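You operate a simulated robot arm through the tools that you are given. There is no shell and no other tool. Be economical: measure what you need, move in short steps, check, and stop when the job is done.

You are at the controls of a simulated robot arm. One attempt, no reset.

JOB
Wax the middle of the clamped brush's back, then stand it on the brush board.
Fine: use the green pad and the green box; pad back on the black mat, lid shut; slide block drawn right back; leave the red-dot brush. Set down upright: green pad, green-dot nail brush. A coat counts when it lies all over at full strength: go over it till it gets no stronger.

Only the result counts: the job must be done as asked and must still hold three seconds after the hand-in. Knocking over, shifting, dropping, spilling or breaking anything else fails it. A push-on lid holds only when it is set on centred and level and pressed home; a screw cap is set on level and turned clockwise until tight.

ROBOT AND FRAMES
A 7-joint arm with a two-finger parallel gripper, fixed in place. Base frame: the origin is at the foot of the arm, x ahead of it, y to its left, z up; the work surface is at about z = 780. Lengths are in mm, angles in rad, forces in N, time in s.
With the tool pointing down near the work surface it reaches from about 300 to 700 mm from the base axis. Its first joint turns from -1.152 to 1.152 rad. Payload 1.57 kg.
The tool frame sits at the grasp point between the pads (the TCP): z along the fingers, y along the line on which they close. The tips reach 30 mm beyond it. Largest opening 110 mm; finger width 24, thickness 12; the body of the gripper, 48 by 112 mm, starts 78 mm behind the TCP.
Orientation is that of the tool frame in the base frame, as [roll, pitch, yaw] about the fixed x, y, z axes, in that order (R = Rz(yaw) Ry(pitch) Rx(roll)). With the fingers straight down and closing along the base's y, the tool's x points along the base's -x, its y along +y and its z along -z.

CONTROLS
- The arm moves only by the tool move_arm. Its argument "motion" is one flat list of numbers, 7 for each row, row after row: the turn, a rotation vector about the base's x, y, z in rad, then the shift along the base's x, y, z in mm, then the finger opening in mm, from 0 to 110. In form: [rx, ry, rz, tx, ty, tz, fingers, rx, ry, rz, tx, ty, tz, fingers, ...]. A call has 1 to 20 rows; each row is the pose to reach, as a shift and turn from the pose commanded when the call began. A row lasts 0.2 s, in which the tool goes at most 50 mm and 0.15 rad; a call with a longer step from one row to the next is refused whole, and so is a gripper value outside its range. A pose out of reach is approached as far as the arm can. The call stops where the force on the tool passes 50 N (or 10 N more than at its start, if that is more) or the arm is blocked; 0.2 s more then pass. The fingers move at their own pace (about 108 mm/s each) and stop on an object; they squeeze with about 34 N. The grip force told is the motor's: it shows also when the fingers shut on nothing. Time passes only in rows, and 0.2 s behind the last, so rows that repeat a pose let the fingers close. It gives the time, the measured TCP pose, the force on the tool (base axes), the opening and the grip force at its end, in the units of the frame above (readings bear some noise), with the torque about the TCP (base axes, N m) and any sound that the robot's microphone picked up.
- Cameras (640 x 400 px; columns grow to the right, rows downward): "scene" is fixed at [175.8, -413.8, 1383.8]; the picture's right is [0.57, -0.82, 0.00], its down [-0.61, -0.42, -0.67] and it looks along [0.55, 0.38, -0.74] (base axes); focal length 266 px, centre (320, 200). "wrist" rides on the gripper at [70, 16, -141] in the tool frame; the picture's right is [-0.23, 0.97, 0.00], its down [-0.86, -0.20, -0.48] and it looks along [-0.47, -0.11, 0.88] (tool axes); focal length 222 px, centre (320, 200). There is no depth. A picture from a camera that has moved, and an enlarged one, comes with that camera's place and axes in the base frame and with its lens.
- snapshot(camera): a new picture of that camera. It takes no simulated time.
- zoom(camera, box): a new picture of the part [left, top, right, bottom] of that camera's present view, enlarged. It takes no simulated time.
- job_done(): hands the job in; it is judged then, once.

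Work in short steps. Places have to be worked out from the pictures, the camera data and where the tool is seen: move nearer, look again, correct. Check each grasp and each placing, and mend what went wrong. You have 120 turns and 68 pictures in all, those below and enlarged ones among them. Open the gripper and draw the arm clear of the work before you hand the job in, unless the task says otherwise; then end with one line.

The tools are called after "Emit:" as a command line: name --argument value ..., lists and objects as JSON in quotes. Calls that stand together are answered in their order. move_arm: Moves the arm, as the interface text tells. Its arguments: {"type":"object","properties":{"motion":{"type":"array"}},"required":["motion"]} The other tools are called the same way: snapshot (camera) takes a picture; zoom (camera, box) takes an enlarged picture of a part of a camera's view; job_done () hands the job in.

At the start:

```text
clock: 0.0
tcp_pos: [477.6, -48.6, 1139.1]
tool_rot: [3.141, -0.002, 3.141]
force: [-0.9, -0.2, -0.2]
moment: [0.01, 0.0, 0.05]
gripper_width: 109.8
grip_force: 0.2
```

scene: 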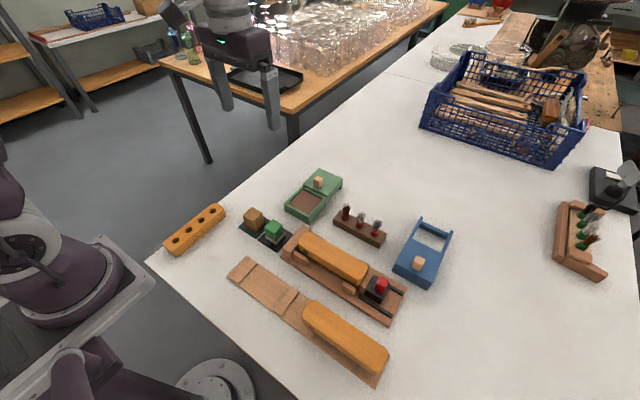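
wrist: 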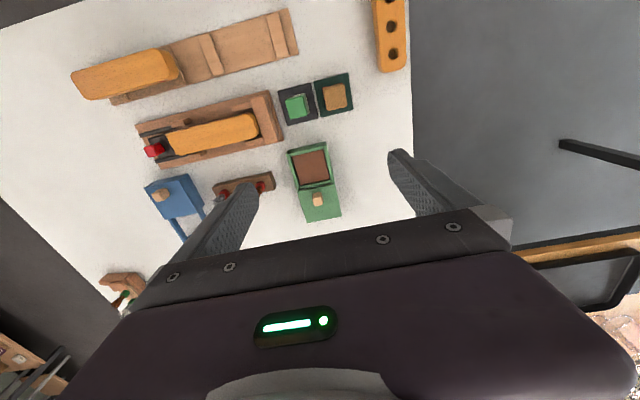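

I start with enlarged views of the work area to understand the items.

Emit:
zoom --camera "scene" --box '[220, 160, 460, 310]'

Emit:
zoom --camera "scene" --box '[150, 190, 410, 390]'

Emit:
zoom --camera "scene" --box '[530, 170, 640, 290]'

Emit:
zoom --camera "wrist" --box '[60, 0, 420, 225]'

```text
2.67 times, centred on (340, 235) of scene
camera zoom: at [175.8, -413.8, 1383.8], right [0.57, -0.82, 0.0], down [-0.61, -0.42, -0.67], along [0.55, 0.38, -0.74], focal length 710 px, centre (267, 107)
```

zoom: 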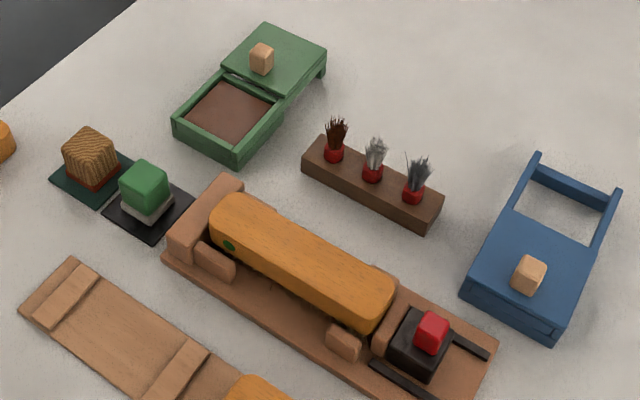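

```text
2.00 times, centred on (280, 290) of scene
camera zoom: at [175.8, -413.8, 1383.8], right [0.57, -0.82, 0.0], down [-0.61, -0.42, -0.67], along [0.55, 0.38, -0.74], focal length 532 px, centre (400, 20)
```

zoom: 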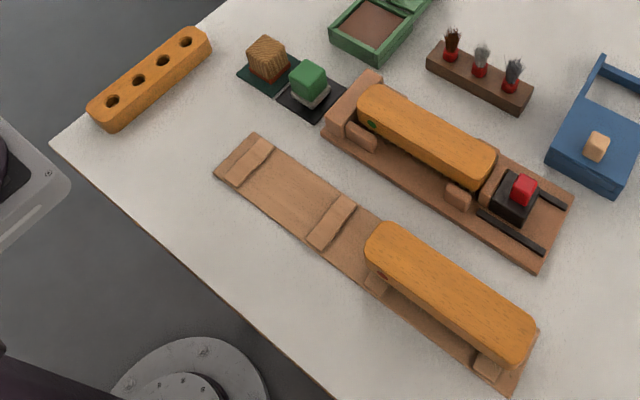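

```text
3.33 times, centred on (585, 230) of scene
camera zoom: at [175.8, -413.8, 1383.8], right [0.57, -0.82, 0.0], down [-0.61, -0.42, -0.67], along [0.55, 0.38, -0.74], focal length 887 px, centre (-563, 100)
```

zoom: 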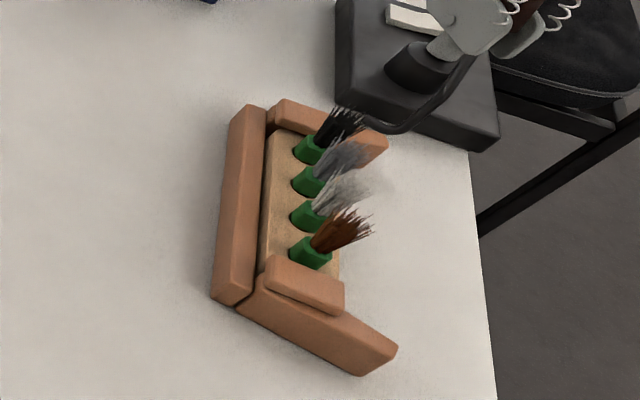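

```text
1.78 times, centred on (240, 112) of wrist
camera zoom: at [407.8, -30.4, 1280.2], right [0.23, 0.97, 0.0], down [0.86, -0.2, 0.48], along [0.47, -0.11, -0.88], focal length 395 px, centre (462, 356)
```

zoom: 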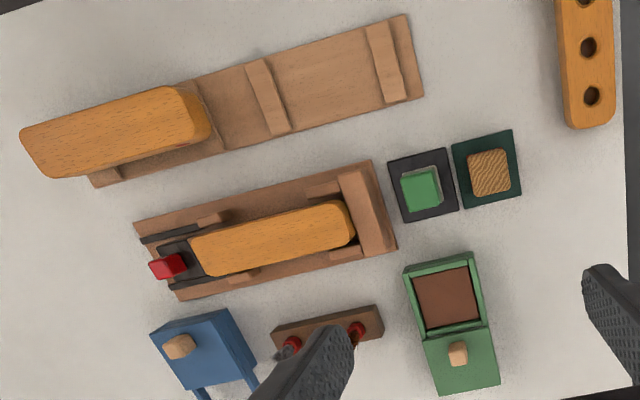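

The wrist view puts the green pad near (444,-80), the green box near (575,-90), the clamped brush along y at x≈453, and the empty board half at x≈321. I move over the pad for a closer look.

Emit:
move_arm --motion '[0, 0, 0, -8, -8, -45, 110, 0, 0, 0, -16, -16, -90, 110, 0, 0, 0, -24, -24, -135, 110, 0, 0, 0, -32, -31, -179, 110, 0, 0, 0, -32, -31, -179, 110]'

Emit:
snapshot --camera "wrist"

```text
clock: 1.2
tcp_pos: [444.7, -79.7, 960.9]
tool_rot: [-3.14, 0.001, -3.141]
force: [0.2, -0.2, -0.7]
moment: [0.0, 0.01, 0.01]
gripper_width: 110.0
grip_force: 0.1
```

```text
61 pictures are left
camera wrist: at [374.8, -63.3, 1101.8], right [0.23, 0.97, 0.0], down [0.85, -0.2, 0.48], along [0.47, -0.11, -0.88], focal length 222 px, centre (320, 200)
```

wrist: 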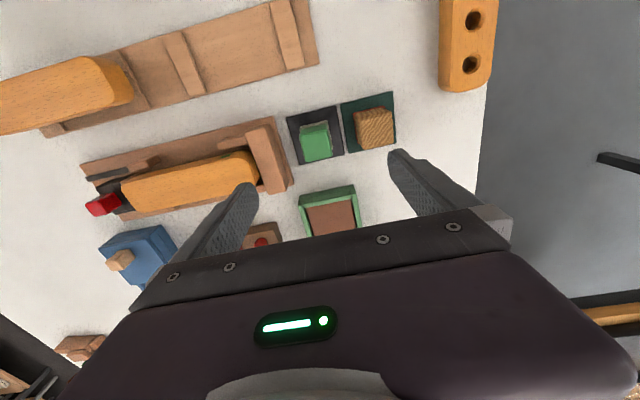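

Emit:
zoom --camera "wrist" --box '[240, 80, 432, 200]'

Emit:
zoom --camera "wrist" --box '[60, 90, 300, 240]'

```text
3.33 times, centred on (336, 140) of wrist
camera zoom: at [374.8, -63.3, 1101.8], right [0.23, 0.97, 0.0], down [0.85, -0.2, 0.48], along [0.47, -0.11, -0.88], focal length 740 px, centre (267, 400)
```

zoom: 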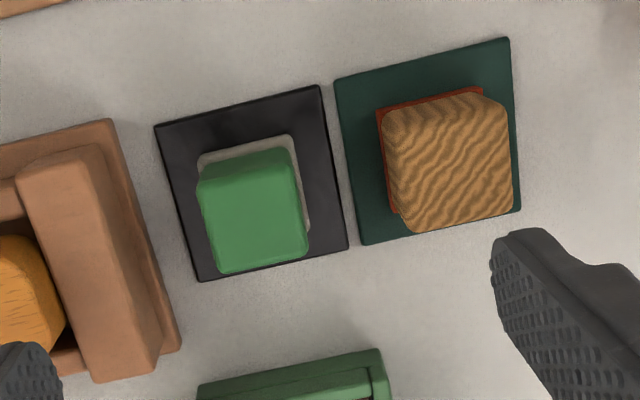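

```text
2.67 times, centred on (180, 165) of wrist
camera zoom: at [374.8, -63.3, 1101.8], right [0.23, 0.97, 0.0], down [0.85, -0.2, 0.48], along [0.47, -0.11, -0.88], focal length 592 px, centre (693, 293)
```

zoom: 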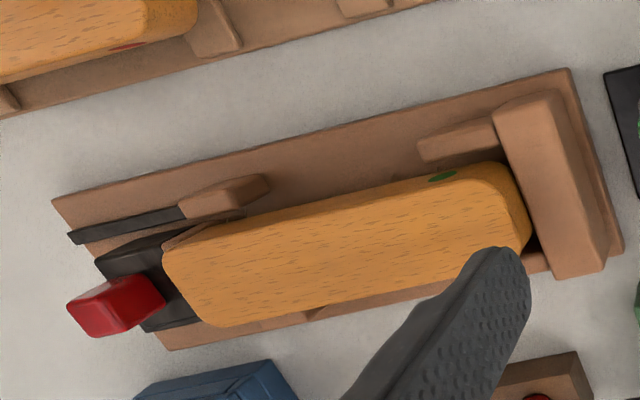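

The black mat is axis-aligned, centred at (445,-85); the pad is about 40 mm square with its top at about z 827. I go down around it with the fingers at 60 and close.

Emit:
move_arm --motion '[0, 0, 0, 0, -5, -30, 60, 0, 0, 0, 0, -5, -60, 60, 0, 0, 0, 0, -5, -90, 60, 0, 0, 0, 0, -5, -110, 60, 0, 0, 0, 0, -5, -121, 60, 0, 0, 0, 0, -5, -121, 60]'

Emit:
snapshot --camera "wrist"

Emit:
zoom --camera "scene" --box '[200, 160, 360, 260]'

```text
clock: 2.6
tcp_pos: [446.1, -82.1, 839.4]
tool_rot: [-3.141, 0.0, -3.141]
force: [0.6, 0.7, -1.3]
moment: [0.02, -0.01, -0.02]
gripper_width: 60.1
grip_force: 0.1
```

```text
58 pictures are left
camera wrist: at [374.9, -66.2, 980.6], right [0.23, 0.97, 0.0], down [0.86, -0.2, 0.48], along [0.47, -0.11, -0.88], focal length 222 px, centre (320, 200)
```

wrist: 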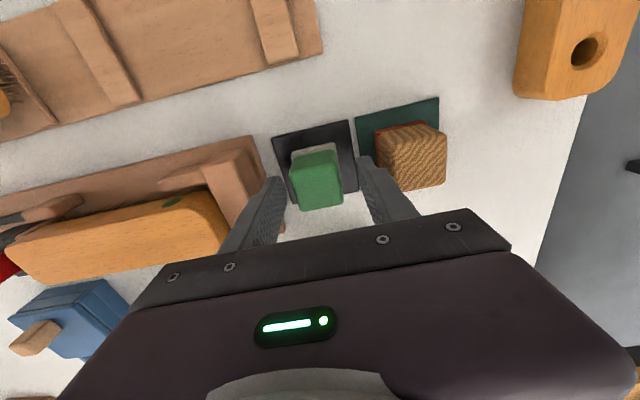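

```text
4.00 times, centred on (280, 210) of scene
camera zoom: at [175.8, -413.8, 1383.8], right [0.57, -0.82, 0.0], down [-0.61, -0.42, -0.67], along [0.55, 0.38, -0.74], focal length 1064 px, centre (480, 160)
```

zoom: 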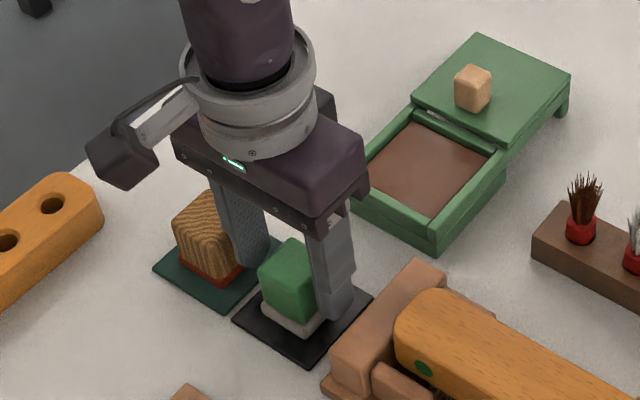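

Emit:
zoom --camera "wrist" --box '[256, 110, 400, 230]'

```text
3.33 times, centred on (328, 170) of wrist
camera zoom: at [374.9, -66.2, 980.6], right [0.23, 0.97, 0.0], down [0.86, -0.2, 0.48], along [0.47, -0.11, -0.88], focal length 740 px, centre (293, 300)
```

zoom: 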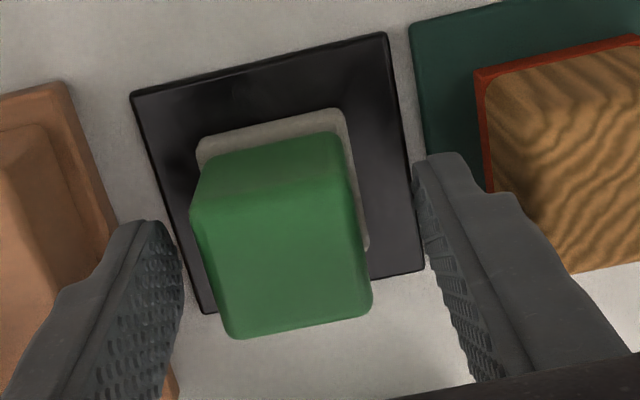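

The fingers straddle the block's upper half; I close on it and lift.

Emit:
move_arm --motion '[0, 0, 0, 0, 0, 0, 30, 0, 0, 0, 0, 0, 0, 20, 0, 0, 0, 0, 0, 0, 20, 0, 0, 0, 0, 0, 0, 20, 0, 0, 0, 0, 0, 20, 20, 0, 0, 0, 0, 0, 50, 20, 0, 0, 0, 0, 0, 80, 20]'

Emit:
zoom --camera "scene" --box '[200, 160, 360, 260]'

```text
clock: 4.2
tcp_pos: [445.5, -82.3, 919.9]
tool_rot: [-3.141, 0.0, 3.141]
force: [0.4, 0.2, -0.7]
moment: [0.02, -0.01, -0.01]
gripper_width: 34.9
grip_force: 34.2
```

```text
4.00 times, centred on (280, 210) of scene
camera zoom: at [175.8, -413.8, 1383.8], right [0.57, -0.82, 0.0], down [-0.61, -0.42, -0.67], along [0.55, 0.38, -0.74], focal length 1064 px, centre (480, 160)
```

zoom: 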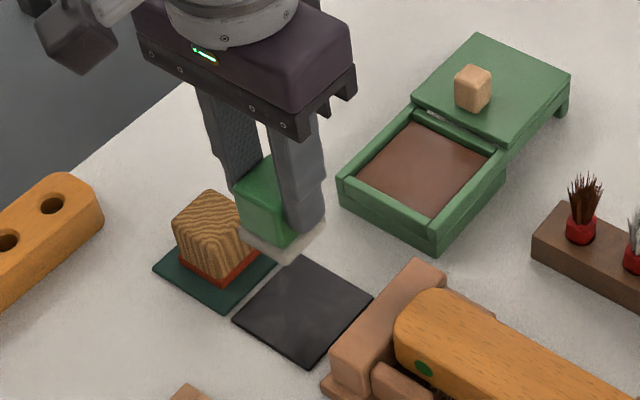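

The pad is held (35 mm). The green box spans about x 525–617, y −132…−46, rim near z 811, wax near 804. I go over its middle and come down to just above.

Emit:
move_arm --motion '[0, 0, 0, 42, -2, 0, 20, 0, 0, 0, 84, -4, 0, 20, 0, 0, 0, 125, -5, 0, 20, 0, 0, 0, 125, -5, -25, 20, 0, 0, 0, 125, -5, -45, 20, 0, 0, 0, 125, -5, -45, 20]'

Emit:
zoom --camera "scene" --box '[240, 140, 400, 240]'

Emit:
snapshot --camera "wrist"

```text
clock: 5.6
tcp_pos: [572.1, -87.7, 871.6]
tool_rot: [3.142, -0.002, 3.141]
force: [0.4, 0.0, -0.7]
moment: [-0.02, 0.02, 0.0]
gripper_width: 34.8
grip_force: 34.1
```

```text
4.00 times, centred on (320, 190) of scene
camera zoom: at [175.8, -413.8, 1383.8], right [0.57, -0.82, 0.0], down [-0.61, -0.42, -0.67], along [0.55, 0.38, -0.74], focal length 1064 px, centre (320, 240)
```

zoom: 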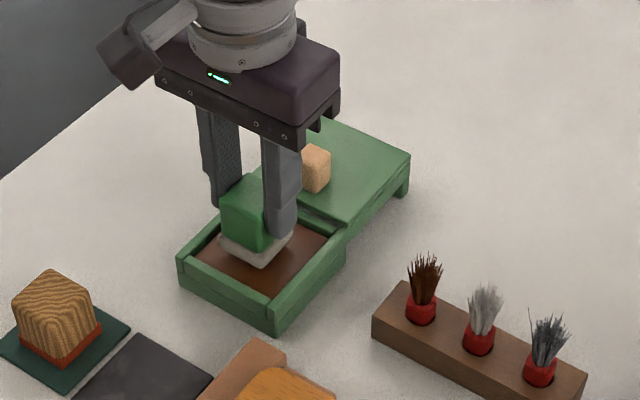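

```text
53 pictures are left
camera wrist: at [501.5, -71.1, 1013.2], right [0.23, 0.97, 0.0], down [0.86, -0.2, 0.48], along [0.47, -0.11, -0.88], focal length 222 px, centre (320, 200)
```

wrist: 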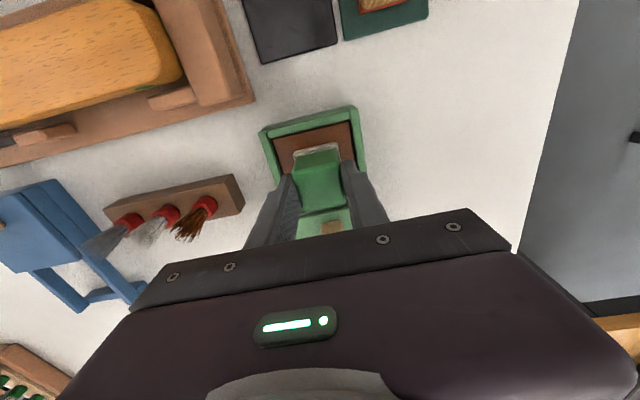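

The pad is centred above the wax; I press down in small steps.

Emit:
move_arm --motion '[0, 0, 0, 0, 0, -4, 20, 0, 0, 0, 0, 0, -8, 20, 0, 0, 0, 0, 0, -10, 20, 0, 0, 0, 0, 0, -12, 20, 0, 0, 0, 0, 0, -12, 20]'

```text
clock: 6.8
tcp_pos: [571.4, -87.8, 863.3]
tool_rot: [3.141, 0.003, 3.141]
force: [1.5, 3.7, 30.9]
moment: [0.19, -0.09, -0.02]
gripper_width: 35.1
grip_force: 33.6
```

Contact at about z 863 with 31 N; I ease off slightly and rub gently about to load the pad, then rise.

Emit:
move_arm --motion '[0, 0, 0, 0, 0, 1.4, 20, 0, 0, 0, 6, 0, 1.4, 20, 0, 0, 0, 0, 0, 1.4, 20, 0, 0, 0, -6, 0, 1.4, 20, 0, 0, 0, -6, 5, 1.4, 20, 0, 0, 0, 0, 5, 1.4, 20, 0, 0, 0, 6, 5, 1.4, 20, 0, 0, 0, 6, -5, 1.4, 20, 0, 0, 0, 0, -5, 1.4, 20, 0, 0, 0, -6, -5, 1.4, 20, 0, 0, 0, 0, 0, 1.4, 20]'

```text
clock: 9.2
tcp_pos: [571.6, -87.9, 863.3]
tool_rot: [-3.141, 0.0, -3.141]
force: [0.9, 0.1, 0.1]
moment: [0.01, 0.02, 0.01]
gripper_width: 34.8
grip_force: 33.9
```

Emit:
move_arm --motion '[0, 0, 0, 0, 0, -0.8, 20, 0, 0, 0, 5, 0, -0.8, 20, 0, 0, 0, -5, 0, -0.8, 20, 0, 0, 0, -5, 5, -0.8, 20, 0, 0, 0, 5, 5, -0.8, 20, 0, 0, 0, 5, -5, -0.8, 20, 0, 0, 0, -5, -5, -0.8, 20, 0, 0, 0, 0, 0, -0.8, 20]'

```text
clock: 11.0
tcp_pos: [571.8, -88.4, 864.2]
tool_rot: [3.141, 0.001, 3.14]
force: [-0.6, 0.5, -0.6]
moment: [-0.01, -0.02, 0.02]
gripper_width: 34.8
grip_force: 34.0
```

Emit:
move_arm --motion '[0, 0, 0, 0, 0, -0.6, 20, 0, 0, 0, 0, 0, -0.9, 20, 0, 0, 0, 4, 0, -0.9, 20, 0, 0, 0, -4, 0, -0.9, 20, 0, 0, 0, 0, 0, -0.9, 20]'

```text
clock: 12.2
tcp_pos: [570.7, -88.6, 862.9]
tool_rot: [3.14, -0.002, 3.141]
force: [-6.6, 1.5, 20.7]
moment: [0.09, 0.17, 0.03]
gripper_width: 35.2
grip_force: 34.2
```

Firm contact (20 N) while rubbing; the pad should be loaded. I lift straight up and carry it over the brush's middle, around (450,−248).

Emit:
move_arm --motion '[0, 0, 0, 0, 0, 40, 20, 0, 0, 0, 0, 0, 77, 20, 0, 0, 0, -30, -39, 77, 20, 0, 0, 0, -60, -79, 77, 20, 0, 0, 0, -91, -119, 77, 20, 0, 0, 0, -121, -159, 77, 20, 0, 0, 0, -121, -159, 77, 20]'

Emit:
zoom --camera "scene" --box '[240, 140, 432, 260]'

Emit:
snapshot --camera "wrist"

Emit:
zoom --camera "scene" --box '[250, 200, 410, 330]'

```text
refused: row 5 steps farther than a row can; nothing moved
```

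```text
3.33 times, centred on (336, 200) of scene
camera zoom: at [175.3, -413.7, 1383.9], right [0.57, -0.82, 0.0], down [-0.61, -0.42, -0.67], along [0.55, 0.38, -0.74], focal length 887 px, centre (267, 200)
```

zoom: 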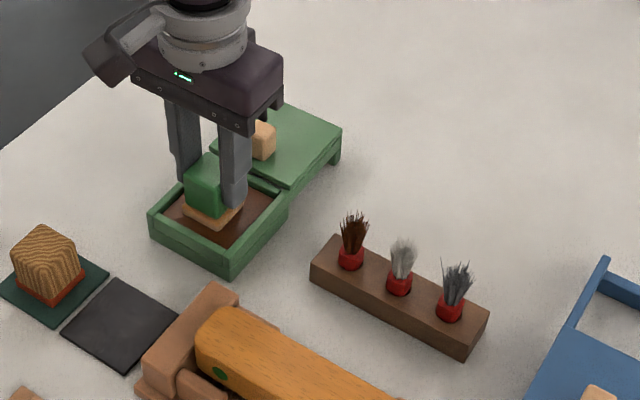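

```text
51 pictures are left
camera wrist: at [499.9, -72.0, 1003.8], right [0.23, 0.97, 0.0], down [0.86, -0.2, 0.48], along [0.46, -0.11, -0.88], focal length 222 px, centre (320, 200)
```

wrist: 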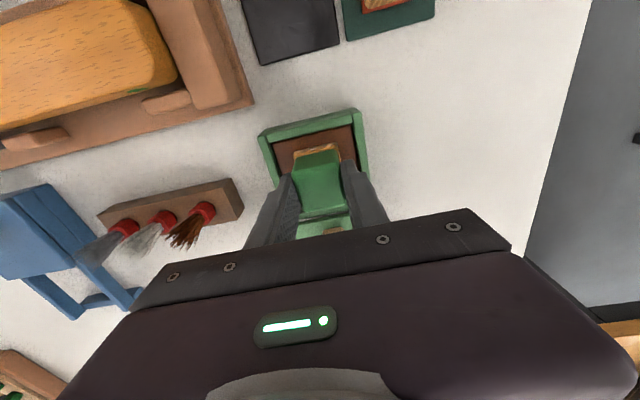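

```text
3.08 times, centred on (330, 265) of scene
camera zoom: at [175.3, -413.7, 1383.9], right [0.57, -0.82, 0.0], down [-0.61, -0.42, -0.67], along [0.55, 0.38, -0.74], focal length 819 px, centre (289, 0)
```

zoom: 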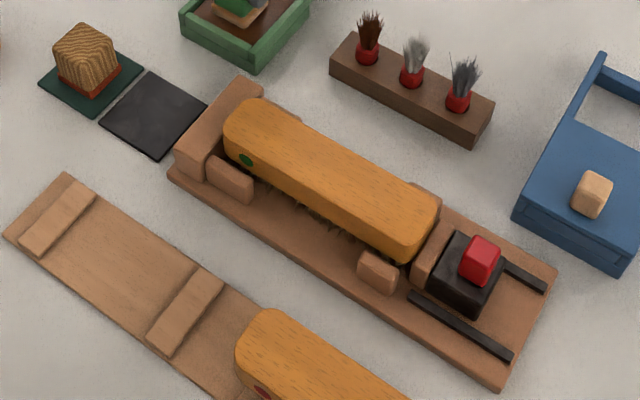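

The pad's felt has turned amber, so it is loaded. I repeat the transfer with shorter steps.

Emit:
move_arm --motion '[0, 0, 0, 0, 0, 40, 20, 0, 0, 0, 0, 0, 77, 20, 0, 0, 0, -24, -32, 77, 20, 0, 0, 0, -48, -64, 77, 20, 0, 0, 0, -72, -96, 77, 20, 0, 0, 0, -96, -128, 77, 20, 0, 0, 0, -121, -159, 77, 20, 0, 0, 0, -121, -159, 77, 20]'

Emit:
zoom --camera "scene" --box '[250, 180, 410, 310]'

Emit:
snapshot --camera "wrist"

```text
clock: 14.0
tcp_pos: [452.0, -250.0, 938.2]
tool_rot: [3.141, 0.001, -3.141]
force: [0.1, 0.3, -0.3]
moment: [-0.03, -0.01, -0.04]
gripper_width: 34.9
grip_force: 33.8
```

```text
3.08 times, centred on (330, 245) of scene
camera zoom: at [175.8, -413.8, 1383.8], right [0.57, -0.82, 0.0], down [-0.61, -0.42, -0.67], along [0.55, 0.38, -0.74], focal length 819 px, centre (289, 62)
```

zoom: 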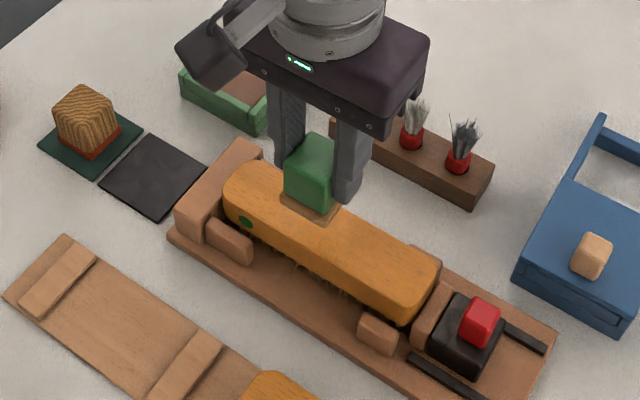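

```text
48 pictures are left
camera wrist: at [381.1, -232.8, 1079.8], right [0.23, 0.97, 0.0], down [0.86, -0.2, 0.48], along [0.47, -0.11, -0.88], focal length 222 px, centre (320, 200)
```

wrist: 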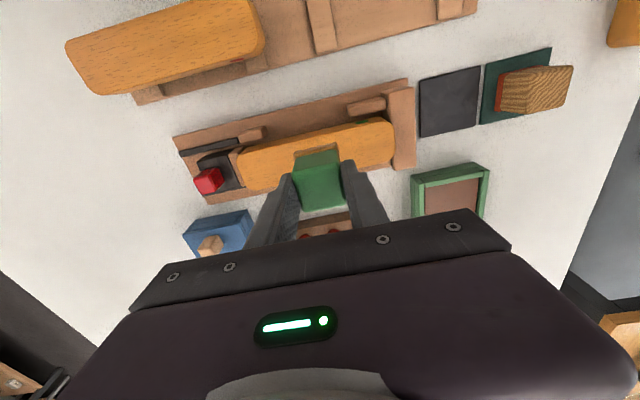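

The pad is centred above the brush (x≈452, y≈−250). I go down close to the surface.

Emit:
move_arm --motion '[0, 0, 0, 0, 0, -15, 20, 0, 0, 0, 0, 0, -24, 20, 0, 0, 0, 0, 0, -27, 20, 0, 0, 0, 0, 0, -28, 20, 0, 0, 0, 0, 0, -29, 20, 0, 0, 0, 0, 0, -30, 20, 0, 0, 0, 0, 0, -30, 20]'

Emit:
zoom --camera "scene" --box '[250, 180, 410, 310]'

```text
clock: 15.6
tcp_pos: [449.7, -247.5, 908.2]
tool_rot: [-3.14, 0.0, -3.141]
force: [-0.5, 0.1, -0.3]
moment: [0.0, -0.01, -0.02]
gripper_width: 34.7
grip_force: 34.6
```

```text
3.08 times, centred on (330, 245) of scene
camera zoom: at [175.8, -413.8, 1383.8], right [0.57, -0.82, 0.0], down [-0.61, -0.42, -0.67], along [0.55, 0.38, -0.74], focal length 819 px, centre (289, 62)
```

zoom: 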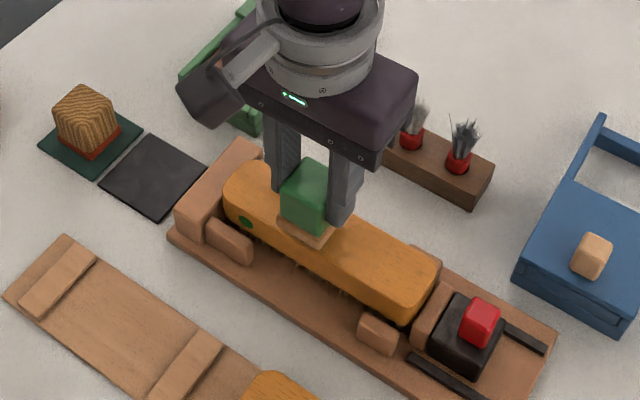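

Still no contact, but it looks close; I continue in small steps.

Emit:
move_arm --motion '[0, 0, 0, 0, 0, -1, 20, 0, 0, 0, 0, 0, -2, 20, 0, 0, 0, 0, 0, -3, 20, 0, 0, 0, 0, 0, -3, 20]'

```text
clock: 16.6
tcp_pos: [450.6, -247.8, 905.5]
tool_rot: [3.142, -0.001, -3.141]
force: [-0.1, 0.1, -0.9]
moment: [0.01, -0.02, 0.01]
gripper_width: 34.7
grip_force: 34.2
```

Emit:
move_arm --motion '[0, 0, 0, 0, 0, -1, 20, 0, 0, 0, 0, 0, -2, 20, 0, 0, 0, 0, 0, -3, 20, 0, 0, 0, 0, 0, -3, 20]'

```text
clock: 17.6
tcp_pos: [451.2, -247.4, 902.5]
tool_rot: [3.142, 0.0, 3.141]
force: [0.2, -0.5, 0.1]
moment: [-0.01, 0.0, -0.01]
gripper_width: 34.8
grip_force: 34.0
```

Emit:
move_arm --motion '[0, 0, 0, 0, 0, -1, 20, 0, 0, 0, 0, 0, -2, 20, 0, 0, 0, 0, 0, -3, 20, 0, 0, 0, 0, 0, -3, 20]'

Emit:
zoom --camera "scene" --box '[275, 205, 355, 270]'

```text
clock: 18.6
tcp_pos: [450.1, -248.6, 898.7]
tool_rot: [3.141, -0.001, -3.14]
force: [-0.8, -0.4, -0.2]
moment: [0.01, 0.01, 0.02]
gripper_width: 35.0
grip_force: 34.1
```

```text
6.15 times, centred on (315, 238) of scene
camera zoom: at [175.8, -413.8, 1383.8], right [0.57, -0.82, 0.0], down [-0.61, -0.42, -0.67], along [0.55, 0.38, -0.74], focal length 1638 px, centre (351, -31)
```

zoom: 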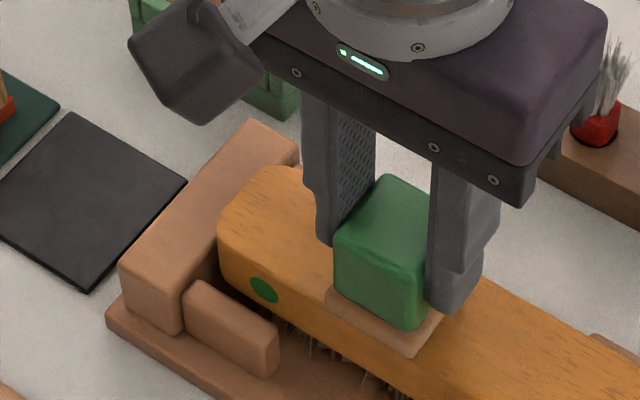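

Emit:
move_arm --motion '[0, 0, 0, 0, 0, -1, 20, 0, 0, 0, 0, 0, -2, 20, 0, 0, 0, 0, 0, -3, 20, 0, 0, 0, 0, 0, -4, 20, 0, 0, 0, 0, 0, -4, 20]'

```text
clock: 19.8
tcp_pos: [451.3, -247.1, 895.6]
tool_rot: [-3.14, 0.004, 3.141]
force: [1.7, -0.8, 30.2]
moment: [-0.05, -0.16, 0.0]
gripper_width: 34.6
grip_force: 33.7
```

Contact at z≈895.7 (30 N). I ease a touch and stroke along the brush ±18 mm.

Emit:
move_arm --motion '[0, 0, 0, 0, 0, 0.4, 20, 0, 0, 0, 0, 6, 0.4, 20, 0, 0, 0, 0, 12, 0.4, 20, 0, 0, 0, 0, 18, 0.4, 20, 0, 0, 0, 0, 12, 0.4, 20, 0, 0, 0, 0, 6, 0.4, 20, 0, 0, 0, 0, 0, 0.4, 20, 0, 0, 0, 0, -6, 0.4, 20, 0, 0, 0, 0, -12, 0.4, 20, 0, 0, 0, 0, -18, 0.4, 20, 0, 0, 0, 0, -12, 0.4, 20, 0, 0, 0, 0, -6, 0.4, 20, 0, 0, 0, 0, 0, 0.4, 20]'

Emit:
zoom --camera "scene" --box '[275, 205, 403, 309]'

```text
clock: 22.6
tcp_pos: [451.7, -248.0, 895.1]
tool_rot: [3.141, -0.001, -3.141]
force: [-0.1, -2.4, 3.6]
moment: [-0.16, -0.07, -0.05]
gripper_width: 34.7
grip_force: 33.6
```

```text
3.85 times, centred on (339, 257) of scene
camera zoom: at [175.7, -413.8, 1383.8], right [0.57, -0.82, 0.0], down [-0.61, -0.42, -0.67], along [0.55, 0.38, -0.74], focal length 1024 px, centre (247, -19)
```

zoom: 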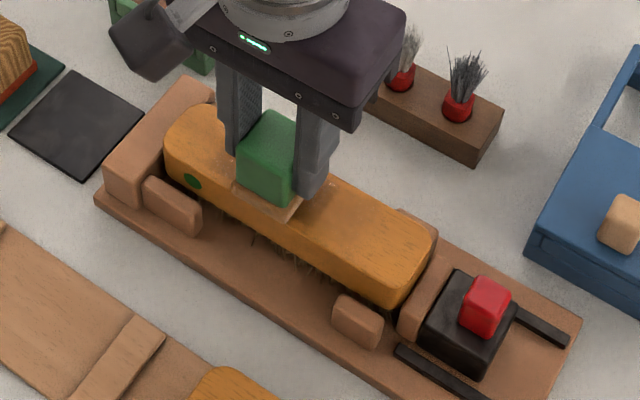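

A glossy area seems to form. I press a bit more and go over with x offsets of ±4 mm.

Emit:
move_arm --motion '[0, 0, 0, 4, 0, -0.4, 20, 0, 0, 0, 4, 6, -0.4, 20, 0, 0, 0, 4, 12, -0.4, 20, 0, 0, 0, 4, 18, -0.4, 20, 0, 0, 0, 0, 18, -0.4, 20, 0, 0, 0, -4, 18, -0.4, 20, 0, 0, 0, -4, 12, -0.4, 20, 0, 0, 0, -4, 6, -0.4, 20, 0, 0, 0, -4, 0, -0.4, 20, 0, 0, 0, -4, -6, -0.4, 20, 0, 0, 0, -4, -12, -0.4, 20, 0, 0, 0, -4, -18, -0.4, 20, 0, 0, 0, 0, -18, -0.4, 20, 0, 0, 0, 4, -18, -0.4, 20, 0, 0, 0, 4, -12, -0.4, 20, 0, 0, 0, 4, -6, -0.4, 20, 0, 0, 0, 0, 0, -0.4, 20]'

```text
clock: 26.2
tcp_pos: [451.2, -248.1, 895.3]
tool_rot: [-3.141, 0.0, 3.141]
force: [4.5, -4.2, 14.0]
moment: [-0.17, -0.23, -0.01]
gripper_width: 34.8
grip_force: 34.0
```

Good contact at 14 N. I lift clear sideways toward the box to look at the coat.

Emit:
move_arm --motion '[0, 0, 0, 0, 0, 25, 20, 0, 0, 0, 0, 0, 50, 20, 0, 0, 0, 20, 36, 50, 20, 0, 0, 0, 42, 72, 50, 20, 0, 0, 0, 72, 110, 50, 20, 0, 0, 0, 96, 138, 50, 20, 0, 0, 0, 120, 160, 50, 20, 0, 0, 0, 120, 160, 50, 20]'

Emit:
zoom --camera "scene" --box '[275, 205, 403, 309]'

```text
clock: 28.0
tcp_pos: [570.7, -87.7, 945.9]
tool_rot: [-3.141, 0.0, 3.139]
force: [0.2, -0.3, -0.6]
moment: [-0.01, 0.0, -0.02]
gripper_width: 34.9
grip_force: 34.1
```

```text
3.85 times, centred on (339, 257) of scene
camera zoom: at [175.8, -413.7, 1383.8], right [0.57, -0.82, 0.0], down [-0.61, -0.42, -0.67], along [0.55, 0.38, -0.74], focal length 1024 px, centre (247, -19)
```

zoom: 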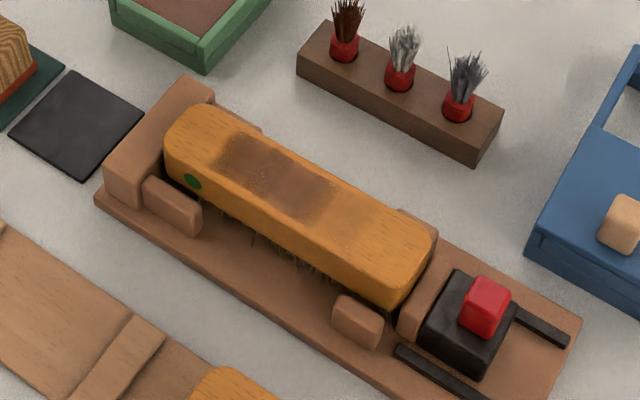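

Emit:
zoom --camera "scene" --box '[310, 220, 390, 290]'

```text
5.71 times, centred on (350, 255) of scene
camera zoom: at [175.8, -413.7, 1383.8], right [0.57, -0.82, 0.0], down [-0.61, -0.42, -0.67], along [0.55, 0.38, -0.74], focal length 1521 px, centre (149, -114)
```

zoom: 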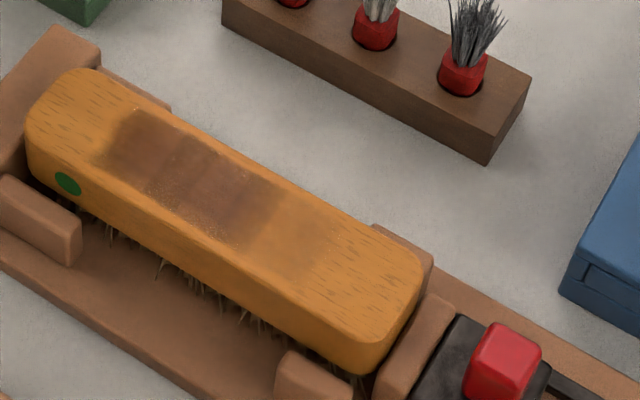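

A brown coat is visible, dark toward +y and weak toward −y, with thin bare margins. I reload the pad in the wax.

Emit:
move_arm --motion '[0, 0, 0, 0, 0, -40, 20, 0, 0, 0, 0, 0, -75, 20, 0, 0, 0, 0, 0, -82, 20, 0, 0, 0, 0, 0, -84, 20, 0, 0, 0, 0, 0, -85, 20, 0, 0, 0, 5, 0, -85, 20, 0, 0, 0, 5, 5, -85, 20, 0, 0, 0, -5, 5, -85, 20, 0, 0, 0, -5, -5, -85, 20, 0, 0, 0, 5, -5, -85, 20, 0, 0, 0, 0, 0, -85, 20]'

```text
clock: 30.4
tcp_pos: [569.2, -87.2, 859.4]
tool_rot: [3.141, -0.001, 3.14]
force: [-0.2, -0.6, -0.4]
moment: [0.03, 0.01, 0.02]
gripper_width: 34.9
grip_force: 33.9
```

Emit:
move_arm --motion '[0, 0, 0, 0, 0, -0.7, 20, 0, 0, 0, 0, 0, -1.4, 20, 0, 0, 0, 0, 0, -2, 20, 0, 0, 0, 0, 0, -2, 20]'

```text
clock: 31.4
tcp_pos: [571.6, -87.7, 859.0]
tool_rot: [-3.142, 0.001, -3.141]
force: [-5.8, 3.4, 23.0]
moment: [0.1, 0.28, 0.02]
gripper_width: 34.6
grip_force: 34.1
```

Pressed at 23 N; I rub and return over the brush, slightly toward −y this time.

Emit:
move_arm --motion '[0, 0, 0, 5, 0, 0, 20, 0, 0, 0, 5, 5, 0, 20, 0, 0, 0, -5, 5, 0, 20, 0, 0, 0, -5, -5, 0, 20, 0, 0, 0, 5, -5, 0, 20, 0, 0, 0, 0, 0, 0, 20, 0, 0, 0, 0, 0, 45, 20, 0, 0, 0, 0, 0, 80, 20, 0, 0, 0, -24, -32, 80, 20, 0, 0, 0, -48, -64, 80, 20, 0, 0, 0, -72, -96, 80, 20, 0, 0, 0, -96, -128, 80, 20, 0, 0, 0, -119, -163, 80, 20, 0, 0, 0, -119, -163, 55, 20, 0, 0, 0, -119, -163, 42, 20, 0, 0, 0, -119, -163, 38, 20, 0, 0, 0, -119, -163, 36, 20]'

```text
clock: 35.0
tcp_pos: [451.2, -250.4, 895.6]
tool_rot: [-3.141, 0.001, 3.141]
force: [-0.7, 1.7, 15.8]
moment: [0.13, 0.04, -0.01]
gripper_width: 34.7
grip_force: 34.3
```

Contact at 16 N. I go over the patch in three lanes, reaching further toward −y.

Emit:
move_arm --motion '[0, 0, 0, 0, -6, -0.2, 20, 0, 0, 0, 0, -12, -0.2, 20, 0, 0, 0, 0, -18, -0.2, 20, 0, 0, 0, 5, -18, -0.2, 20, 0, 0, 0, 5, -12, -0.2, 20, 0, 0, 0, 5, -6, -0.2, 20, 0, 0, 0, 5, 0, -0.2, 20, 0, 0, 0, 5, 6, -0.2, 20, 0, 0, 0, 5, 12, -0.2, 20, 0, 0, 0, 5, 18, -0.2, 20, 0, 0, 0, -5, 18, -0.2, 20, 0, 0, 0, -5, 12, -0.2, 20, 0, 0, 0, -5, 6, -0.2, 20, 0, 0, 0, -5, 0, -0.2, 20, 0, 0, 0, -5, -6, -0.3, 20, 0, 0, 0, -5, -12, -0.3, 20, 0, 0, 0, -5, -18, -0.3, 20, 0, 0, 0, 0, -18, -0.3, 20, 0, 0, 0, 0, -9, -0.3, 20, 0, 0, 0, 0, 0, -0.3, 20]'

```text
clock: 39.2
tcp_pos: [451.3, -251.5, 894.2]
tool_rot: [-3.138, 0.002, 3.141]
force: [1.2, -5.2, 12.2]
moment: [-0.32, -0.05, 0.0]
gripper_width: 34.7
grip_force: 33.9
```

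Contact held. I lift and move toward the box to look.

Emit:
move_arm --motion '[0, 0, 0, 0, 0, 25, 20, 0, 0, 0, 0, 0, 50, 20, 0, 0, 0, 20, 36, 50, 20, 0, 0, 0, 42, 72, 50, 20, 0, 0, 0, 72, 110, 50, 20, 0, 0, 0, 96, 138, 50, 20, 0, 0, 0, 119, 163, 50, 20, 0, 0, 0, 119, 163, 50, 20]'

Emit:
zoom --camera "scene" --box '[310, 220, 390, 290]'

```text
clock: 41.0
tcp_pos: [568.4, -85.9, 943.4]
tool_rot: [3.141, -0.001, 3.141]
force: [0.4, -0.2, -0.4]
moment: [0.02, -0.03, 0.05]
gripper_width: 34.8
grip_force: 34.5
```

```text
5.71 times, centred on (350, 255) of scene
camera zoom: at [175.8, -413.7, 1383.8], right [0.57, -0.82, 0.0], down [-0.61, -0.42, -0.67], along [0.55, 0.38, -0.74], focal length 1521 px, centre (149, -114)
```

zoom: 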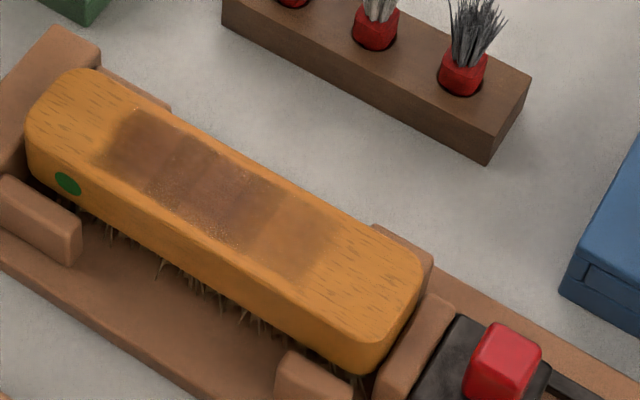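

The weak strip toward −y persists, so I want a better look from above with the wrist camera.

Emit:
move_arm --motion '[0, 0, 0, -40, -10, 12, 20, 0, 0, 0, -80, -20, 24, 20, 0, 0, 0, -128, -34, 30, 20, 0, 0, 0, -128, -34, 30, 20]'

Emit:
zoom --camera "wrist" --box '[110, 110, 302, 230]'

```text
refused: row 3 steps farther than a row can; nothing moved
```

```text
3.33 times, centred on (206, 170) of wrist
camera zoom: at [499.6, -68.8, 1084.0], right [0.23, 0.97, 0.0], down [0.86, -0.2, 0.48], along [0.47, -0.11, -0.88], focal length 740 px, centre (700, 300)
```

zoom: 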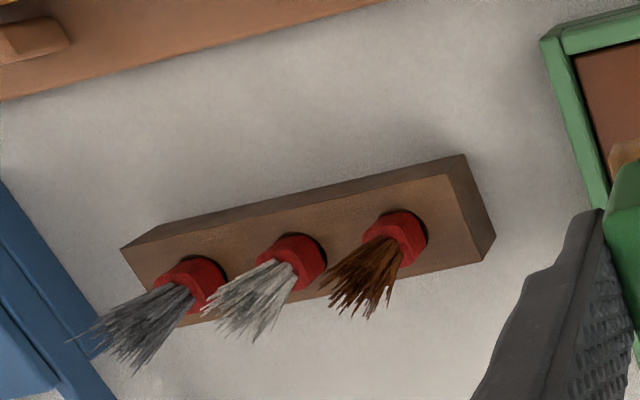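

Emit:
move_arm --motion '[0, 0, 0, -40, -10, 12, 20, 0, 0, 0, -80, -20, 24, 20, 0, 0, 0, -120, -30, 30, 20, 0, 0, 0, -128, -34, 30, 20, 0, 0, 0, -128, -34, 30, 20]'

Emit:
zoom --camera "wrist" --box '[110, 90, 302, 210]'

```text
clock: 42.2
tcp_pos: [441.5, -120.8, 972.2]
tool_rot: [3.139, 0.0, -3.141]
force: [0.3, 0.6, -0.4]
moment: [0.01, -0.01, 0.02]
gripper_width: 34.7
grip_force: 34.1
```

```text
3.33 times, centred on (206, 150) of wrist
camera zoom: at [371.6, -103.7, 1114.4], right [0.23, 0.97, 0.0], down [0.85, -0.2, 0.48], along [0.47, -0.11, -0.88], focal length 740 px, centre (700, 367)
```

zoom: 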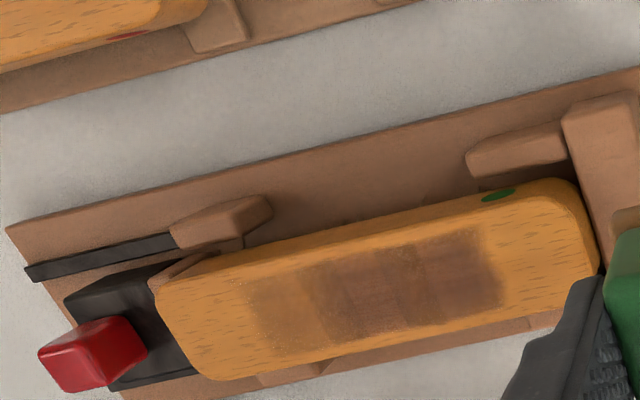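

The waxed zone seen is a 108 mm middle area (about y −204…−312, centred on the brush); its −y third is weak since my strokes didn't reach far enough. I reload and then do longer strokes.

Emit:
move_arm --motion '[0, 0, 0, 40, 12, 0, 20, 0, 0, 0, 80, 24, 0, 20, 0, 0, 0, 128, 34, 0, 20, 0, 0, 0, 128, 34, -40, 20, 0, 0, 0, 128, 34, -80, 20, 0, 0, 0, 128, 34, -110, 20, 0, 0, 0, 128, 34, -114, 20, 0, 0, 0, 128, 34, -115, 20, 0, 0, 0, 128, 34, -116, 20, 0, 0, 0, 128, 34, -116.5, 20, 0, 0, 0, 128, 34, -116.5, 20]'

```text
clock: 44.6
tcp_pos: [571.2, -87.1, 858.1]
tool_rot: [-3.141, -0.001, -3.141]
force: [-3.6, 0.1, 11.1]
moment: [0.01, 0.09, -0.01]
gripper_width: 34.7
grip_force: 34.3
```

Emit:
move_arm --motion '[0, 0, 0, 5, 0, -0.3, 20, 0, 0, 0, 5, 5, -0.3, 20, 0, 0, 0, -5, 5, -0.3, 20, 0, 0, 0, -5, -5, -0.3, 20, 0, 0, 0, 5, -5, -0.3, 20, 0, 0, 0, 0, 0, -0.3, 20, 0, 0, 0, 0, 0, 45, 20, 0, 0, 0, 0, 0, 80, 20, 0, 0, 0, -24, -34, 80, 20, 0, 0, 0, -48, -68, 80, 20, 0, 0, 0, -72, -102, 80, 20, 0, 0, 0, -96, -136, 80, 20, 0, 0, 0, -117, -169, 80, 20, 0, 0, 0, -117, -194, 55, 20, 0, 0, 0, -117, -200, 42, 20, 0, 0, 0, -117, -200, 38, 20, 0, 0, 0, -117, -200, 36.5, 20, 0, 0, 0, -117, -200, 36, 20]'

```text
clock: 48.4
tcp_pos: [452.8, -288.0, 893.7]
tool_rot: [-3.141, 0.001, -3.141]
force: [1.1, -0.2, 0.2]
moment: [-0.01, -0.01, 0.0]
gripper_width: 34.7
grip_force: 33.9
```

Emit:
move_arm --motion '[0, 0, 0, 0, 0, -0.5, 20, 0, 0, 0, 0, 0, -1, 20, 0, 0, 0, 0, 0, -1.4, 20, 0, 0, 0, 0, 0, -1.4, 20]'

```text
clock: 49.4
tcp_pos: [453.2, -287.6, 893.4]
tool_rot: [-3.14, 0.001, -3.141]
force: [-4.4, -3.1, 16.4]
moment: [0.0, 0.24, 0.0]
gripper_width: 34.8
grip_force: 34.6
```

Contact at 16 N at the −y end; I stroke the full zone (pad centre −294…−224) in three lanes.

Emit:
move_arm --motion '[0, 0, 0, 0, -6, -0.1, 20, 0, 0, 0, 6, -6, -0.1, 20, 0, 0, 0, 6, 4, -0.1, 20, 0, 0, 0, 6, 14, -0.1, 20, 0, 0, 0, 6, 24, -0.2, 20, 0, 0, 0, 6, 34, -0.2, 20, 0, 0, 0, 6, 44, -0.2, 20, 0, 0, 0, 6, 54, -0.2, 20, 0, 0, 0, 6, 64, -0.2, 20, 0, 0, 0, 0, 64, -0.3, 20, 0, 0, 0, -6, 64, -0.3, 20, 0, 0, 0, -6, 54, -0.3, 20, 0, 0, 0, -6, 44, -0.3, 20, 0, 0, 0, -6, 34, -0.3, 20, 0, 0, 0, -6, 24, -0.4, 20, 0, 0, 0, -6, 14, -0.4, 20, 0, 0, 0, -6, 4, -0.4, 20, 0, 0, 0, -6, -6, -0.4, 20, 0, 0, 0, 0, -6, -0.4, 20]'

Emit:
move_arm --motion '[0, 0, 0, 0, 10, -0.1, 20, 0, 0, 0, 0, 20, -0.1, 20, 0, 0, 0, 0, 30, -0.1, 20, 0, 0, 0, 0, 20, -0.2, 20, 0, 0, 0, 0, 10, -0.2, 20, 0, 0, 0, 0, 0, -0.2, 20]'

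```text
clock: 53.4
tcp_pos: [454.4, -291.9, 892.8]
tool_rot: [3.141, -0.001, -3.141]
force: [-0.3, 0.0, -0.2]
moment: [-0.04, -0.01, -0.01]
gripper_width: 34.8
grip_force: 33.7
```

```text
clock: 54.8
tcp_pos: [452.2, -292.1, 893.8]
tool_rot: [-3.14, -0.001, -3.141]
force: [0.2, 0.0, -0.3]
moment: [0.01, -0.01, 0.0]
gripper_width: 34.9
grip_force: 33.8
```

Contact was lost at the end, so I press again and go over the −y third.

Emit:
move_arm --motion '[0, 0, 0, 0, 0, -0.5, 20, 0, 0, 0, 0, 0, -1, 20, 0, 0, 0, 0, 0, -1.2, 20, 0, 0, 0, 0, 0, -1.2, 20]'

```text
clock: 55.8
tcp_pos: [454.3, -292.6, 891.9]
tool_rot: [-3.139, 0.002, 3.141]
force: [-0.6, 0.2, 21.9]
moment: [0.23, 0.09, 0.01]
gripper_width: 34.8
grip_force: 34.1
```

Emit:
move_arm --motion '[0, 0, 0, 6, 0, 0, 20, 0, 0, 0, 6, 10, 0, 20, 0, 0, 0, 6, 20, 0, 20, 0, 0, 0, 6, 30, 0, 20, 0, 0, 0, 0, 30, -0.1, 20, 0, 0, 0, -6, 30, -0.1, 20, 0, 0, 0, -6, 20, -0.1, 20, 0, 0, 0, -6, 10, -0.1, 20, 0, 0, 0, -6, 0, -0.1, 20, 0, 0, 0, 0, 0, -0.2, 20, 0, 0, 0, 0, 10, -0.2, 20, 0, 0, 0, 0, 20, -0.2, 20, 0, 0, 0, 0, 30, -0.2, 20]'

```text
clock: 57.3
tcp_pos: [449.5, -261.9, 892.6]
tool_rot: [3.139, 0.006, -3.139]
force: [-1.7, 3.8, 12.6]
moment: [0.08, 0.26, -0.07]
gripper_width: 35.0
grip_force: 34.1
stopped in row 7: the force on the tool passed its limit at 53 N (the readings are from after the stop); the commanded pose is now the measured one
```

A force spike stopped it; I lift and look.

Emit:
move_arm --motion '[0, 0, 0, 0, 0, 25, 20, 0, 0, 0, 0, 0, 60, 20, 0, 0, 0, 0, 40, 75, 20, 0, 0, 0, 0, 80, 80, 20, 0, 0, 0, -8, 120, 80, 20, 0, 0, 0, -8, 141, 80, 20, 0, 0, 0, -8, 141, 80, 20]'

Emit:
zoom --camera "wrist" --box '[110, 90, 350, 240]'

Emit:
zoom --camera "scene" --box '[250, 190, 410, 300]'

```text
clock: 58.9
tcp_pos: [441.9, -122.9, 971.3]
tool_rot: [3.14, 0.005, -3.14]
force: [0.3, 0.2, -0.6]
moment: [0.04, 0.02, -0.02]
gripper_width: 34.7
grip_force: 34.0
```

```text
2.67 times, centred on (230, 165) of wrist
camera zoom: at [370.9, -106.9, 1113.0], right [0.23, 0.97, 0.0], down [0.85, -0.2, 0.48], along [0.47, -0.11, -0.88], focal length 592 px, centre (560, 293)
```

zoom: 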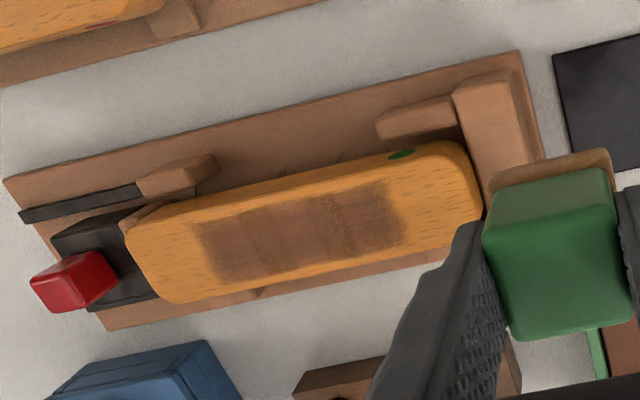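

```text
3.64 times, centred on (330, 245) of scene
camera zoom: at [175.8, -413.8, 1383.8], right [0.57, -0.82, 0.0], down [-0.61, -0.42, -0.67], along [0.55, 0.38, -0.74], focal length 968 px, centre (284, 36)
```

zoom: 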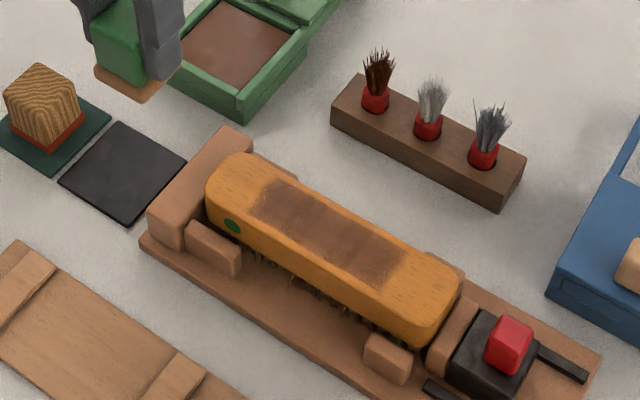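

The coat is now nearly even. A closer zoom to judge uniformity.

Emit:
zoom --camera "wrist" --box '[170, 145, 270, 207]'

```text
6.40 times, centred on (220, 176) of wrist
camera zoom: at [370.9, -106.9, 1113.0], right [0.23, 0.97, 0.0], down [0.85, -0.2, 0.48], along [0.47, -0.11, -0.88], focal length 1422 px, centre (960, 354)
```

zoom: 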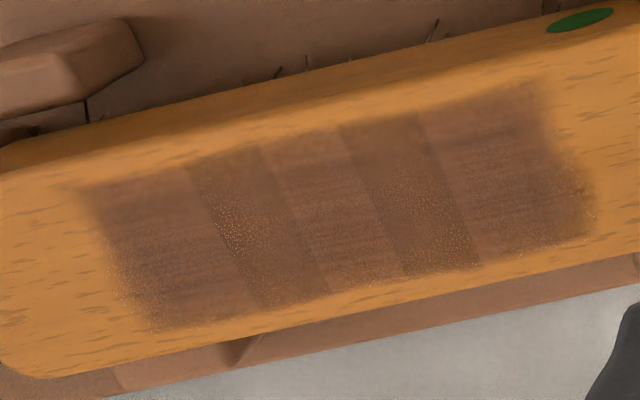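

The coat seems to be three overlapping zones of about equal strength. I reload for another pass to be sure it gets no stronger.

Emit:
move_arm --motion '[0, 0, 0, 40, 12, 0, 20, 0, 0, 0, 80, 24, 0, 20, 0, 0, 0, 128, 33, 0, 20, 0, 0, 0, 128, 33, -40, 20, 0, 0, 0, 128, 33, -80, 20, 0, 0, 0, 128, 33, -108, 20, 0, 0, 0, 128, 33, -114, 20, 0, 0, 0, 128, 33, -115.5, 20, 0, 0, 0, 128, 33, -116.5, 20, 0, 0, 0, 128, 33, -117, 20]'

```text
clock: 61.2
tcp_pos: [572.7, -89.6, 856.5]
tool_rot: [3.139, 0.009, -3.138]
force: [-4.1, 1.5, 13.2]
moment: [-0.05, 0.37, -0.01]
gripper_width: 34.7
grip_force: 34.1
stopped in row 10: the force on the tool passed its limit at 52 N (the readings are from after the stop); the commanded pose is now the measured one
```

Loaded contact at 13 N. I correct the slight tilt (0.008 about y), rub, and go over the +y side of the brush.

Emit:
move_arm --motion '[0, 0.008, 0, 4, 0, 0.2, 20, 0, 0.008, 0, 4, 4, 0.2, 20, 0, 0.008, 0, -6, 4, 0.1, 20, 0, 0.008, 0, -6, -4, 0, 20, 0, 0.008, 0, 4, -4, 0, 20, 0, 0.008, 0, 0, 0, 0, 20, 0, 0.008, 0, 0, 0, 45, 20, 0, 0.008, 0, 0, 0, 80, 20, 0, 0.008, 0, -24, -34, 80, 20, 0, 0.008, 0, -48, -68, 80, 20, 0, 0.008, 0, -72, -102, 80, 20, 0, 0.008, 0, -100, -136, 80, 20, 0, 0.008, 0, -120, -169, 80, 20, 0, 0.008, 0, -120, -194, 55, 20, 0, 0.008, 0, -120, -200, 43, 20, 0, 0.008, 0, -120, -200, 38, 20, 0, 0.008, 0, -120, -200, 36, 20, 0, 0.008, 0, -120, -200, 36, 20]'

```text
clock: 65.0
tcp_pos: [451.1, -290.9, 891.7]
tool_rot: [3.139, 0.002, -3.136]
force: [0.2, 0.7, 12.5]
moment: [0.04, -0.1, 0.0]
gripper_width: 34.4
grip_force: 33.8
```

Contact at 12.5 N. Full-zone lanes again, sinking slightly as the pad creeps.

Emit:
move_arm --motion '[0, 0, 0, 0, -4, 0, 20, 0, 0, 0, 6, -4, 0, 20, 0, 0, 0, 6, 5, -0.1, 20, 0, 0, 0, 6, 15, -0.1, 20, 0, 0, 0, 6, 25, -0.2, 20, 0, 0, 0, 6, 35, -0.2, 20, 0, 0, 0, 6, 45, -0.3, 20, 0, 0, 0, 6, 55, -0.3, 20, 0, 0, 0, 6, 65, -0.4, 20, 0, 0, 0, 0, 65, -0.4, 20, 0, 0, 0, -5, 65, -0.4, 20]'

```text
clock: 67.4
tcp_pos: [448.2, -223.2, 892.4]
tool_rot: [3.138, 0.003, -3.136]
force: [15.6, 4.7, 35.0]
moment: [-0.07, -0.9, 0.16]
gripper_width: 34.7
grip_force: 33.9
```

Emit:
move_arm --motion '[0, 0, 0, 0, -5, 0.3, 20, 0, 0, 0, 0, -15, 0.2, 20, 0, 0, 0, 0, -25, 0.2, 20, 0, 0, 0, 0, -35, 0.1, 20, 0, 0, 0, 0, -45, 0.1, 20, 0, 0, 0, 0, -55, 0, 20, 0, 0, 0, 0, -65, 0, 20, 0, 0, 0, 5, -65, 0, 20, 0, 0, 0, 5, -55, 0, 20, 0, 0, 0, 5, -45, -0.1, 20, 0, 0, 0, 5, -35, -0.1, 20, 0, 0, 0, 5, -25, -0.1, 20, 0, 0, 0, 5, -15, -0.2, 20, 0, 0, 0, 5, -5, -0.2, 20, 0, 0, 0, 5, 0, -0.2, 20]'

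```text
clock: 70.6
tcp_pos: [452.1, -224.9, 890.3]
tool_rot: [-3.141, 0.003, -3.14]
force: [1.8, -17.0, 42.4]
moment: [-1.1, 0.02, 0.0]
gripper_width: 34.9
grip_force: 33.5
```

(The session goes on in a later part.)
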